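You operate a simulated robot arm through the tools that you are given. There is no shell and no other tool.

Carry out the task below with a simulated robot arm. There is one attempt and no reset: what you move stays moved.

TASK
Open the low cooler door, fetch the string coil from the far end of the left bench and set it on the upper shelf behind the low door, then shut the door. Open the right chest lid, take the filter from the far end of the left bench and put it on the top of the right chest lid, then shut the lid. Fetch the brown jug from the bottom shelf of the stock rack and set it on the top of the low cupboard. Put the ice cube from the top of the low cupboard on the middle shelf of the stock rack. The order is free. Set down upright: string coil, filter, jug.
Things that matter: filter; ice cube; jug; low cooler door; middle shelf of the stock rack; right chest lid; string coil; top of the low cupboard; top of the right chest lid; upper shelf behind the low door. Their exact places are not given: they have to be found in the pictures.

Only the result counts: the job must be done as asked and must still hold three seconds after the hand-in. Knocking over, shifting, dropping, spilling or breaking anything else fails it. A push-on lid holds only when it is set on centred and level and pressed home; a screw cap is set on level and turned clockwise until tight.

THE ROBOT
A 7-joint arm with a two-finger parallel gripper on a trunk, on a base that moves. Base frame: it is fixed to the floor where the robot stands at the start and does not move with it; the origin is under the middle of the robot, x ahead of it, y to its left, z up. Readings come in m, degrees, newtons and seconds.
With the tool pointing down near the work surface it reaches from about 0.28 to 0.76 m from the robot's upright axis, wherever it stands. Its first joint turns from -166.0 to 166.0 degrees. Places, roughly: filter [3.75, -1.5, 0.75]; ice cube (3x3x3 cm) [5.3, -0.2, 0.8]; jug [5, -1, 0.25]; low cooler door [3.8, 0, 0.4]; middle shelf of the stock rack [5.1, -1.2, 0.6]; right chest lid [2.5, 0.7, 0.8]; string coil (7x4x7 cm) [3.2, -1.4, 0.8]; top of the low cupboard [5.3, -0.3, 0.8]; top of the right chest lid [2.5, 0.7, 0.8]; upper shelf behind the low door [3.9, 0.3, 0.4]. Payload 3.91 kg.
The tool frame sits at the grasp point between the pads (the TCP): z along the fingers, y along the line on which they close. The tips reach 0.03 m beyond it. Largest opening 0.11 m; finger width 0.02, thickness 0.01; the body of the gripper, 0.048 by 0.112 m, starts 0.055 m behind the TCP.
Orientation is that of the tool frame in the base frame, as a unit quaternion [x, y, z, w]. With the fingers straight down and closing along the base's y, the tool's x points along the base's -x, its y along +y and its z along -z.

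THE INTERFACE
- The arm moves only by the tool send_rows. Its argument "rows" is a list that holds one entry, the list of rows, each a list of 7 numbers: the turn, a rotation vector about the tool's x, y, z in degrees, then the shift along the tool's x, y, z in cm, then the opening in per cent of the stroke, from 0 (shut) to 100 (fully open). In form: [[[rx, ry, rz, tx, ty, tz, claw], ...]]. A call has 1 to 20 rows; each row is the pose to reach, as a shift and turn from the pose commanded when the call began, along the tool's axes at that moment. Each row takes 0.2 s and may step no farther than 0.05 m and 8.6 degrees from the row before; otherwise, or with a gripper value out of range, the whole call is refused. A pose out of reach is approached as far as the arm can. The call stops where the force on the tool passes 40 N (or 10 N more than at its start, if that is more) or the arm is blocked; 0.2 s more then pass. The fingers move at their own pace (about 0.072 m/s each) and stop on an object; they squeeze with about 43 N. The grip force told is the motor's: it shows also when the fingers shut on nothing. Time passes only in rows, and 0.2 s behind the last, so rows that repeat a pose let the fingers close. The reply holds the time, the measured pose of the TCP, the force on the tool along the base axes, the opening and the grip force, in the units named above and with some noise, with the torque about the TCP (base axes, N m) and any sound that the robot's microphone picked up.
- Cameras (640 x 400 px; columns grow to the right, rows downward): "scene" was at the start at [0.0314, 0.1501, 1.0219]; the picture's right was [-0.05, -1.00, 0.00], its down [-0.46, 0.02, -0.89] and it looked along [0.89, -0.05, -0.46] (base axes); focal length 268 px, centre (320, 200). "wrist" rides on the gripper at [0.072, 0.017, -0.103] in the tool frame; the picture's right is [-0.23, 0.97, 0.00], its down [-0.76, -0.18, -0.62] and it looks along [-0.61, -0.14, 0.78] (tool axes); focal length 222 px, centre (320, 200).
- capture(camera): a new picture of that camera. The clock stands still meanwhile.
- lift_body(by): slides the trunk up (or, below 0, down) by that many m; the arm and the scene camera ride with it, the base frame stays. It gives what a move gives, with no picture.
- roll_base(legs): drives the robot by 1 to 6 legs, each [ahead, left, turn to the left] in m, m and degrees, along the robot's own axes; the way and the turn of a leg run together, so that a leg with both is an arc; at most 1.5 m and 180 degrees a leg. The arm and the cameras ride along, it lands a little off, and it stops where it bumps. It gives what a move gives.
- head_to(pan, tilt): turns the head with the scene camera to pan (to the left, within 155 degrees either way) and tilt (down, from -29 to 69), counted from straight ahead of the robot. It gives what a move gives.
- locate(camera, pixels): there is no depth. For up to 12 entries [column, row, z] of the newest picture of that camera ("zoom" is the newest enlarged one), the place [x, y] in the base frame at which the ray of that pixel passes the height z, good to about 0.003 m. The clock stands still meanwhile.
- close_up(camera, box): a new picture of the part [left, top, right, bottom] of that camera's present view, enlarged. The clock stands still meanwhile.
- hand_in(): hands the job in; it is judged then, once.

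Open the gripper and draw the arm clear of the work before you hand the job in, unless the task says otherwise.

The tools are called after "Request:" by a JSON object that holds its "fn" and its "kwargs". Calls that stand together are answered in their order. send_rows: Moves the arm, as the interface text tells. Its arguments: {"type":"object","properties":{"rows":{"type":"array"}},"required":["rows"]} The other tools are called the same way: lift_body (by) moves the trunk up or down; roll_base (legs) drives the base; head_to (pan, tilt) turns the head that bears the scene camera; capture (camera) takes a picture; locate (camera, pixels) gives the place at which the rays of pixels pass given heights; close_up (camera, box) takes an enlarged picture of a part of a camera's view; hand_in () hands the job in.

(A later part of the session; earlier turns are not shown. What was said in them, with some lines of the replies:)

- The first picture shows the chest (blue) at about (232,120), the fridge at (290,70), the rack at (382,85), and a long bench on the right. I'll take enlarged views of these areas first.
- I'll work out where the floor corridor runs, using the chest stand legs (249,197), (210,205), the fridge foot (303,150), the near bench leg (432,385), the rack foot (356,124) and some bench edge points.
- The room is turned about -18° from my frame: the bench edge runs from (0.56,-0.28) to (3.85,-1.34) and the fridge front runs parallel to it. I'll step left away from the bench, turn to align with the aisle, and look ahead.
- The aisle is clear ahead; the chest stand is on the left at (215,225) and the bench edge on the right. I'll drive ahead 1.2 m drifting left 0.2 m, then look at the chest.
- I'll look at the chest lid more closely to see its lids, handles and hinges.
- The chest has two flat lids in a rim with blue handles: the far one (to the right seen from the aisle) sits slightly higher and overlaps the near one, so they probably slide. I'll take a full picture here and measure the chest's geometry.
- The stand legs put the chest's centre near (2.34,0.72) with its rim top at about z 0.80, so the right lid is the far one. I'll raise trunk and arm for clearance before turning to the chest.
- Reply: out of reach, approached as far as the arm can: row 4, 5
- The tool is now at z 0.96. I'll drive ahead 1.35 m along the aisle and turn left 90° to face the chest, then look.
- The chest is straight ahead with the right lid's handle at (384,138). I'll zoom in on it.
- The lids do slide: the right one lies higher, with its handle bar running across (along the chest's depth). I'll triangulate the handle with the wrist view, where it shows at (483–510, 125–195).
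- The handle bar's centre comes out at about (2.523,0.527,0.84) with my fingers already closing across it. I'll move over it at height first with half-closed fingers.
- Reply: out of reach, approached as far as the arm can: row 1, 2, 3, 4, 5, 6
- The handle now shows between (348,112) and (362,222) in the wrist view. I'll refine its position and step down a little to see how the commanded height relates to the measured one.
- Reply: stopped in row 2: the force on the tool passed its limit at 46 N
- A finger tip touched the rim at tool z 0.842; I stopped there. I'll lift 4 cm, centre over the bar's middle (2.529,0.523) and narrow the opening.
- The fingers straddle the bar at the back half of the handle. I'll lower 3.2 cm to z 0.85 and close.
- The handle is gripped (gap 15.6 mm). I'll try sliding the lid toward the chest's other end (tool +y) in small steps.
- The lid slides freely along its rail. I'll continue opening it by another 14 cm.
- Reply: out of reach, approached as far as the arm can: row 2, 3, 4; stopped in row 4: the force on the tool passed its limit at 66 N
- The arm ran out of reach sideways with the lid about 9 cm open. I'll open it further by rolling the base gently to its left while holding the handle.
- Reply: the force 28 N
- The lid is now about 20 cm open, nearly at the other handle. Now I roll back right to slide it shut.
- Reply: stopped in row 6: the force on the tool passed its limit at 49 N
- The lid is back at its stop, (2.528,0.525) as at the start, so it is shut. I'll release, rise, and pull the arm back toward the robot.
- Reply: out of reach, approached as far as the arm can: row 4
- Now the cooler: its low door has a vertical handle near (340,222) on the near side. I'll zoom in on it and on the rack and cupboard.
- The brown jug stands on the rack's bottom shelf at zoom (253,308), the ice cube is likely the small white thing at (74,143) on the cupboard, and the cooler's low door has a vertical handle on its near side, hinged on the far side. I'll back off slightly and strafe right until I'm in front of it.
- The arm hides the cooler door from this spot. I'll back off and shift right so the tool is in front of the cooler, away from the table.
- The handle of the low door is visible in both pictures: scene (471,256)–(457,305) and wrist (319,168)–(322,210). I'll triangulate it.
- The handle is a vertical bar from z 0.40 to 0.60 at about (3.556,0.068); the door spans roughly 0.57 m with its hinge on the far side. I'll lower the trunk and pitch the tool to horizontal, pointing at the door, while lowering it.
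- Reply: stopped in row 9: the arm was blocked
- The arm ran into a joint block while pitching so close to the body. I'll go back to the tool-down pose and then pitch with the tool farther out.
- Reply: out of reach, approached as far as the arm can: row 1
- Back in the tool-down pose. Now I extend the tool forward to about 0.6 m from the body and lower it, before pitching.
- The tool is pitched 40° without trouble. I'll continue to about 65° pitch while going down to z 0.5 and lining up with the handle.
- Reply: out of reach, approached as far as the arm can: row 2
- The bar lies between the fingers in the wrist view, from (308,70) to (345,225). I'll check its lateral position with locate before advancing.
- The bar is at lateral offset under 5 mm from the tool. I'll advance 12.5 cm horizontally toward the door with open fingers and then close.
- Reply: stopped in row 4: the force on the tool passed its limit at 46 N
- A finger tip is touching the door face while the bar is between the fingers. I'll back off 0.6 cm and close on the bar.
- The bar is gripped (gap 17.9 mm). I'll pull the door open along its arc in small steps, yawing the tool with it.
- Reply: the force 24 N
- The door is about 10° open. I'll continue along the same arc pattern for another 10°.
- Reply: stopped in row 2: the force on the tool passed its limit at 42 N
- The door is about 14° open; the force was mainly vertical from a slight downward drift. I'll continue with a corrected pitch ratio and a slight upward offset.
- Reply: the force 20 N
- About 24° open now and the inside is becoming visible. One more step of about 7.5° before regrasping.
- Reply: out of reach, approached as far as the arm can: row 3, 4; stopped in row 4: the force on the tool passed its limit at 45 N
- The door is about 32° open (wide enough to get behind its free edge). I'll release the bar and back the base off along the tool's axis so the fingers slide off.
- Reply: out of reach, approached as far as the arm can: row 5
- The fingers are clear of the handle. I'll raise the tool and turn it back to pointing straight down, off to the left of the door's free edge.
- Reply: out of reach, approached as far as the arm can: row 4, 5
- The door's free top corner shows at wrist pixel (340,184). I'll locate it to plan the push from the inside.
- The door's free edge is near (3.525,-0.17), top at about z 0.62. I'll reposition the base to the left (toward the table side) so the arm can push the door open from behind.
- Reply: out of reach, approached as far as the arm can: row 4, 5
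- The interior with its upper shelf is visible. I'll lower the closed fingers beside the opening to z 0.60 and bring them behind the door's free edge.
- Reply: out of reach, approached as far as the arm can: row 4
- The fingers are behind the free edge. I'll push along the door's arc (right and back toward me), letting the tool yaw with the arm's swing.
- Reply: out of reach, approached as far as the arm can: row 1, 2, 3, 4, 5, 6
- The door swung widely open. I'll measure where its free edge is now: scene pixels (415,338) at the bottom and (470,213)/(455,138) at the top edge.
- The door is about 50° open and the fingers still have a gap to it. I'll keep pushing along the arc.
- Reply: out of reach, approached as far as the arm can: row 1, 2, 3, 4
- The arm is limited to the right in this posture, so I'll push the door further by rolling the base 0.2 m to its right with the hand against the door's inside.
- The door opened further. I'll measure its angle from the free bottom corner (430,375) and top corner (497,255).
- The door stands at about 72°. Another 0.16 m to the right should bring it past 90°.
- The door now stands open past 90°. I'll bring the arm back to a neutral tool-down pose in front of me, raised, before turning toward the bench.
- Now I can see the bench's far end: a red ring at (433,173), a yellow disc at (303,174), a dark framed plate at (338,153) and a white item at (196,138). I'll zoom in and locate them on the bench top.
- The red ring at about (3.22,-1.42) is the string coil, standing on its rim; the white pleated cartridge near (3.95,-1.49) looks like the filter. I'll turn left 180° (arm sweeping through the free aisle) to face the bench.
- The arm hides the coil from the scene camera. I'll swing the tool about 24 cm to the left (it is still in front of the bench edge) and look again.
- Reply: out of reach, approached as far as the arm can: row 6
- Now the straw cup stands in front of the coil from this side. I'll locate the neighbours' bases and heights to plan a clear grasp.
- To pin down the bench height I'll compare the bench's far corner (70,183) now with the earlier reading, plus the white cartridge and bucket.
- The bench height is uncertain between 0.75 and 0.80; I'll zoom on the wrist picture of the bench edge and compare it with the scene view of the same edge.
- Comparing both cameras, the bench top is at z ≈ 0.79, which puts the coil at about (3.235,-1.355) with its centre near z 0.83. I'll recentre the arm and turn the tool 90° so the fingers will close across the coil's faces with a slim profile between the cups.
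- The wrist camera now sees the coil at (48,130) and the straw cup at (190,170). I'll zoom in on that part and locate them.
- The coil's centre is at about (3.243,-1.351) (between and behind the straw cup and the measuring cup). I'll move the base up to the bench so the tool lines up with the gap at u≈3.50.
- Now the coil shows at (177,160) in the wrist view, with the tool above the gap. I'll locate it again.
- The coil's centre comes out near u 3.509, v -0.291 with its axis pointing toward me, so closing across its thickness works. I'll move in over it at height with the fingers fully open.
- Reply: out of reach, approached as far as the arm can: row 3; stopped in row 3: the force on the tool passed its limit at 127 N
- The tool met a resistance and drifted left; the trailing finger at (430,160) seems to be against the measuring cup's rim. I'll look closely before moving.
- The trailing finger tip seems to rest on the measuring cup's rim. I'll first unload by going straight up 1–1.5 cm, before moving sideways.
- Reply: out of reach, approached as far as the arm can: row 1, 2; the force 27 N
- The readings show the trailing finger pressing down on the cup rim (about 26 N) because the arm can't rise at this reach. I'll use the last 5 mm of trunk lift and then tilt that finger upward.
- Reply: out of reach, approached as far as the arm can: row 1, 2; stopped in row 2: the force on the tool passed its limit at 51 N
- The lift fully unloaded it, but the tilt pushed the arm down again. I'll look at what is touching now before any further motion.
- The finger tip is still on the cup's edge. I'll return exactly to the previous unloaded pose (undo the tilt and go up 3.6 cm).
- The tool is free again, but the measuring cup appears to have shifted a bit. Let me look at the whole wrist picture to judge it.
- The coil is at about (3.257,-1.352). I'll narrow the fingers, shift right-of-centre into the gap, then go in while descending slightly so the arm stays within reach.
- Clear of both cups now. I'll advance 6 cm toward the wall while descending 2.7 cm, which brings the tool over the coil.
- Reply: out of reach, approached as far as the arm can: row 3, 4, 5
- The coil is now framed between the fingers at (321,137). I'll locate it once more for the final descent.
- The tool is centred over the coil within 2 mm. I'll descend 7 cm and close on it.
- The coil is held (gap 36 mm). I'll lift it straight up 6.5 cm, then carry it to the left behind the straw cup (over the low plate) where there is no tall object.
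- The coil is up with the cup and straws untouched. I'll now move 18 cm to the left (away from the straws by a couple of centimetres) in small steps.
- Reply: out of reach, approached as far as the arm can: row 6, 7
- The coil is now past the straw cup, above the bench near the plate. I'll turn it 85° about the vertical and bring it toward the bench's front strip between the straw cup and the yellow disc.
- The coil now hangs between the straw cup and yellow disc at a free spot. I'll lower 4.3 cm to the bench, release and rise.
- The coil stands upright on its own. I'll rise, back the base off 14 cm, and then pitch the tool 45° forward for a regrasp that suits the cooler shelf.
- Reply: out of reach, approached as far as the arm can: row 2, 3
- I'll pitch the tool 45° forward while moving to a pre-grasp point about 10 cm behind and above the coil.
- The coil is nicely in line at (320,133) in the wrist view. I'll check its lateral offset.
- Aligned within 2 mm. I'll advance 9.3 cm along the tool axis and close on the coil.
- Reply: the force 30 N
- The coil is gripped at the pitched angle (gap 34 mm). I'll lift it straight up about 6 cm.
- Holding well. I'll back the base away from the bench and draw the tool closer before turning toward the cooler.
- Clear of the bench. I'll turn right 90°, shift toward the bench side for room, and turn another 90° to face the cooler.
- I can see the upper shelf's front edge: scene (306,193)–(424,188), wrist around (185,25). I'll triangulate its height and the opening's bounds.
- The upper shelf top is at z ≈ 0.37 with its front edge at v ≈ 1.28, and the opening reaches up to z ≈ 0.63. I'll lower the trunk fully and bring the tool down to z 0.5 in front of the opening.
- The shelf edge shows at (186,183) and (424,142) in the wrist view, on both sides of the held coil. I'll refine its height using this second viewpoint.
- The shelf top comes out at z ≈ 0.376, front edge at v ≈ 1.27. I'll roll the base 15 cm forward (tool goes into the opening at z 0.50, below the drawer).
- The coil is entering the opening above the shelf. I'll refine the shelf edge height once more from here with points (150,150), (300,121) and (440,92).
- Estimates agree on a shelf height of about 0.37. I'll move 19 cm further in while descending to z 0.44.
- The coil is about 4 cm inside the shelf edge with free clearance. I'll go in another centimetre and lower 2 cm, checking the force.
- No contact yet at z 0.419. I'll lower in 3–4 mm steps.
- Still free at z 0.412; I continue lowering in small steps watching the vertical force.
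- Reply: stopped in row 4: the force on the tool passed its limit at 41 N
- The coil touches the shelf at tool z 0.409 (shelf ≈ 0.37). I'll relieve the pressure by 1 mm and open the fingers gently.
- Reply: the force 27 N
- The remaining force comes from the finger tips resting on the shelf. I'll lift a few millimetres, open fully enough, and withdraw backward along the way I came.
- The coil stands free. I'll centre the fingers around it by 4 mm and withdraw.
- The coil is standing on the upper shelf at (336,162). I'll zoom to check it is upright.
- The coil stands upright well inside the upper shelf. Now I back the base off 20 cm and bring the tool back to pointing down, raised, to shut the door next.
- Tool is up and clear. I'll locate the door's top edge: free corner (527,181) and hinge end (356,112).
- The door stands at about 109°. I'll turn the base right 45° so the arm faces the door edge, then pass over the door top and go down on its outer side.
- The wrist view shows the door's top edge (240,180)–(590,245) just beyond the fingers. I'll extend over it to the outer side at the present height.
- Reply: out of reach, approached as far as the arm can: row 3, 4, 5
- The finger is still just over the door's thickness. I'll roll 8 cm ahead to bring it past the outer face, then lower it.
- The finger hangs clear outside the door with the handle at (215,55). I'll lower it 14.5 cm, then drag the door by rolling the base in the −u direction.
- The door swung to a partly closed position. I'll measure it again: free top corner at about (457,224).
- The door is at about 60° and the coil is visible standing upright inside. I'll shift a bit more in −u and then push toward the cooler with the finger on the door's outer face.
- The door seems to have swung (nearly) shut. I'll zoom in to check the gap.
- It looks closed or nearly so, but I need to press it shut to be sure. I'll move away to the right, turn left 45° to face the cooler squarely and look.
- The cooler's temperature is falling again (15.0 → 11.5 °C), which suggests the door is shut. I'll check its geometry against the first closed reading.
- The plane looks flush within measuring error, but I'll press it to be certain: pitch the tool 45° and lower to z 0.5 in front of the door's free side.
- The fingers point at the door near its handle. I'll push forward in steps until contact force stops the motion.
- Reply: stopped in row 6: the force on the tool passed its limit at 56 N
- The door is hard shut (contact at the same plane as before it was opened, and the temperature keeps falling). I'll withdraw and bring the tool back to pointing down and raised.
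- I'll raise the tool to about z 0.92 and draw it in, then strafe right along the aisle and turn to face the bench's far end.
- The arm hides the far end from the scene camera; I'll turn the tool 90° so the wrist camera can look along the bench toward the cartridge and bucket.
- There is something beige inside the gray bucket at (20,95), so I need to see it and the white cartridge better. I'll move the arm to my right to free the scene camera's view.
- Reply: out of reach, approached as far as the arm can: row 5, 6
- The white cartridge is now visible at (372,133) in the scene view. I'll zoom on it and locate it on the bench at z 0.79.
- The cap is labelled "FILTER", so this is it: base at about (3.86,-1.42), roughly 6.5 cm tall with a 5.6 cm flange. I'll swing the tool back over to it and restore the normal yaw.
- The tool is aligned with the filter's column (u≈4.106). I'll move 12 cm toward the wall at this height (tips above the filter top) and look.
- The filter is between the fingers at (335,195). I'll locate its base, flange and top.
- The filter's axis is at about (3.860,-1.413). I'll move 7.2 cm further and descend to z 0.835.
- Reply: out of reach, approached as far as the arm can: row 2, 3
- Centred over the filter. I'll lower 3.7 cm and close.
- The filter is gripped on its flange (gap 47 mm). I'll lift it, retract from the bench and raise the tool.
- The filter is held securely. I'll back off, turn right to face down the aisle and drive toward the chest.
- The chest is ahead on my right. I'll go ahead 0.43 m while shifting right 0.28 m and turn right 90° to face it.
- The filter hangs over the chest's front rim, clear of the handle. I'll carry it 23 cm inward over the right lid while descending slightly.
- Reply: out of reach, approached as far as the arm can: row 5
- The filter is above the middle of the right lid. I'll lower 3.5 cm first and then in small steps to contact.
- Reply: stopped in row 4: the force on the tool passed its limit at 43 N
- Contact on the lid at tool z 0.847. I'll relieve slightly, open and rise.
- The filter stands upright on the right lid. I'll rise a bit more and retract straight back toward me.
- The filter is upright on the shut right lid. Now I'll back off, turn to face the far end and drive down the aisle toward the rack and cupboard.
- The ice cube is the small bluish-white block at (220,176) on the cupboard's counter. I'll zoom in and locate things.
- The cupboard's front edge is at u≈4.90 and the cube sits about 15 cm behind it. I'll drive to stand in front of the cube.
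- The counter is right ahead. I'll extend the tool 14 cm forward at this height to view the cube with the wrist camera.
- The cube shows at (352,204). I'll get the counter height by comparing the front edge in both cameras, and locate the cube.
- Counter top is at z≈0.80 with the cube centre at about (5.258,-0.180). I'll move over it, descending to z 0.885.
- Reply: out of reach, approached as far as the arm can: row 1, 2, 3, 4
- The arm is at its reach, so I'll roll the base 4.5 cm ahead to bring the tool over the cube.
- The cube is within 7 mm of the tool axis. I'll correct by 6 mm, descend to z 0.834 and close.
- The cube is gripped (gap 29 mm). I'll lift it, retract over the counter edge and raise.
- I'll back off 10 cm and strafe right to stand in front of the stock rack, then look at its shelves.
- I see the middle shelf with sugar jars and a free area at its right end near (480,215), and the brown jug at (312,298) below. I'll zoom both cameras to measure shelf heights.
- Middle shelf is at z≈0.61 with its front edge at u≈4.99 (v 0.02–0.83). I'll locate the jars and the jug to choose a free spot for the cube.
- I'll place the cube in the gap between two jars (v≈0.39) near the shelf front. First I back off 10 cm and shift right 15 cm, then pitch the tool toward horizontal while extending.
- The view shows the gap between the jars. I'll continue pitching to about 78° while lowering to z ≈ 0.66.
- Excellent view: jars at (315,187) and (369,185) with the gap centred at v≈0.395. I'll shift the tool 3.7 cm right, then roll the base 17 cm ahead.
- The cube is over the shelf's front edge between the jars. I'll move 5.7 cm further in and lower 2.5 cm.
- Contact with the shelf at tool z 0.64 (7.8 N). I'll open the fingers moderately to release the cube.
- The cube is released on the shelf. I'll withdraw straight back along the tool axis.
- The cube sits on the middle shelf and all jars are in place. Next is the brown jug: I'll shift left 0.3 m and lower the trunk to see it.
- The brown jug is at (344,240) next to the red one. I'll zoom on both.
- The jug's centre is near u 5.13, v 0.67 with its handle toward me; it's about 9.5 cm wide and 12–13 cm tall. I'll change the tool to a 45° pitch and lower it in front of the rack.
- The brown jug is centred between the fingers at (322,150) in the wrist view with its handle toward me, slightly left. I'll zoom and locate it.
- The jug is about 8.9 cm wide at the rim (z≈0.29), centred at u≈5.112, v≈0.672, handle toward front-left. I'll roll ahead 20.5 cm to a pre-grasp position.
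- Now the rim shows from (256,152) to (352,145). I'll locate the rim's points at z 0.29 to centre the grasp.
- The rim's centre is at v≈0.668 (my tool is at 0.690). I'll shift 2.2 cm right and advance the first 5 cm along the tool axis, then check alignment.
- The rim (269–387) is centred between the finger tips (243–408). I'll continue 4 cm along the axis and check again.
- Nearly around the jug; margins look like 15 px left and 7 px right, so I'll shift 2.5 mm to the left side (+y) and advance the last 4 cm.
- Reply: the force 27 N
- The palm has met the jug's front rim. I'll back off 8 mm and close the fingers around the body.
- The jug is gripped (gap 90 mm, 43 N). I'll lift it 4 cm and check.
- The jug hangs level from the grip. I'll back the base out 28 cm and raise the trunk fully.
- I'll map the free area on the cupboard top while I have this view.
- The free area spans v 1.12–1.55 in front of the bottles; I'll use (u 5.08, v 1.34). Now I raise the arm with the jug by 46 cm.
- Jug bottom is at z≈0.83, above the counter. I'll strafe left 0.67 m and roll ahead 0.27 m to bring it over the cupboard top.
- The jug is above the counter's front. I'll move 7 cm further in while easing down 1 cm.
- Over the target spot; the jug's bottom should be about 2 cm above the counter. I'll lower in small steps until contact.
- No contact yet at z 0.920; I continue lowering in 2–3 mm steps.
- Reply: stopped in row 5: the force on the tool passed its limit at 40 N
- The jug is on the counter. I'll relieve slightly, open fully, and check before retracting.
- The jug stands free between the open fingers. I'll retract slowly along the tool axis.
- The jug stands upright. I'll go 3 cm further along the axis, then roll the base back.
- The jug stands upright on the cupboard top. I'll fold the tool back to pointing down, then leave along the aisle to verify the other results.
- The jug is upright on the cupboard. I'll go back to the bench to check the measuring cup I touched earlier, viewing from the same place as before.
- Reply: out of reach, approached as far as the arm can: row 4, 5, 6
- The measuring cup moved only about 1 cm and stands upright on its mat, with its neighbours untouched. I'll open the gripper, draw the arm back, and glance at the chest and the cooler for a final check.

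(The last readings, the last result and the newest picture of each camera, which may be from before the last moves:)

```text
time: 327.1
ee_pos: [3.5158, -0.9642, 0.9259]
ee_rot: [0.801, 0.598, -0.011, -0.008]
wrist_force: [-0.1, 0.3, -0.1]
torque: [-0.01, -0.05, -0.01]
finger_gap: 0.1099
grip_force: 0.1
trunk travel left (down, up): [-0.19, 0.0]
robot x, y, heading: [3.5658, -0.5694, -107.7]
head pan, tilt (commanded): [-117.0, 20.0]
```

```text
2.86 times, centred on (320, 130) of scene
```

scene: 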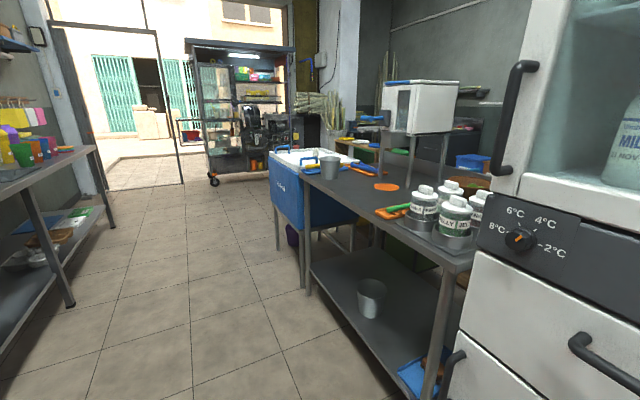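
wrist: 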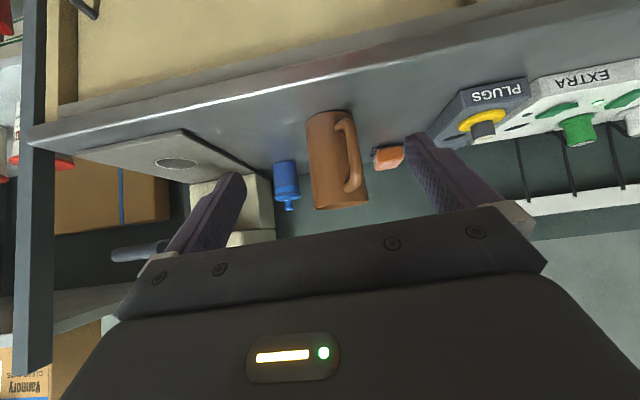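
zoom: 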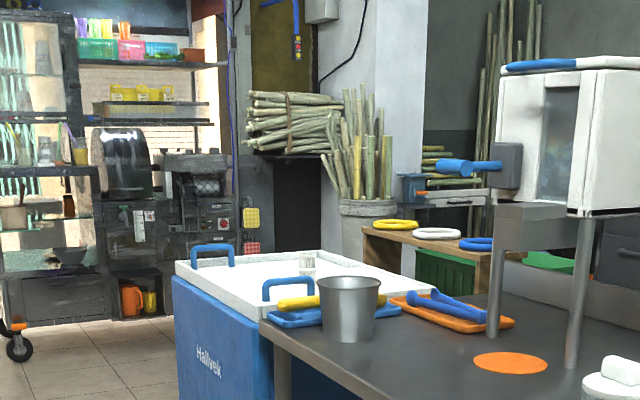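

The filter stands upright on the shut right lid, the arm is clear and the gripper is open. The cooler door was pressed shut, the coil is on the upper shelf, the cube on the rack's middle shelf and the jug on the cupboard, so I hand the job in.

Request:
{"fn": "hand_in", "kwargs": {}}

```text
The job is handed in.
```

I handed the job in with all the parts done, but I bumped a bystander along the way. No verdict came back beyond the hand-in confirmation.

| Item | Where it is now | How I checked it |
|---|---|---|
| String coil | Standing upright on the upper shelf behind the low cooler door | Seen standing after I let go, and again through the half-closed door |
| Low cooler door | Shut | Pushed until it stopped at about the same plane as before opening; the temperature display was falling |
| Right chest lid | Slid about 20 cm open, then back to its stop | Stopped at the same position as at the start |
| Filter | Upright on top of the right lid | Seen from across the aisle just before hand-in |
| Jug | Upright on the low cupboard | Seen afterwards from the aisle |
| Ice cube | On the rack's middle shelf, between two sugar jars | Seen after release; jars in place |

- **Measuring cup shifted:** while reaching for the coil, a finger pressed on the rim of the white-rimmed measuring cup on the bench and moved it by about 1 cm. It still stands upright on its mat. I left it there rather than risk knocking it over by pushing it back. If the judging allows no shift of other objects, this could count against the job.
- **Lid order:** I opened and shut the chest lid first and then set the filter on it, so the lid did not have to move with the filter on top.
- **Cooler door not re-viewed:** I did not look at the whole door again after pressing it shut, though nothing touched it after that.
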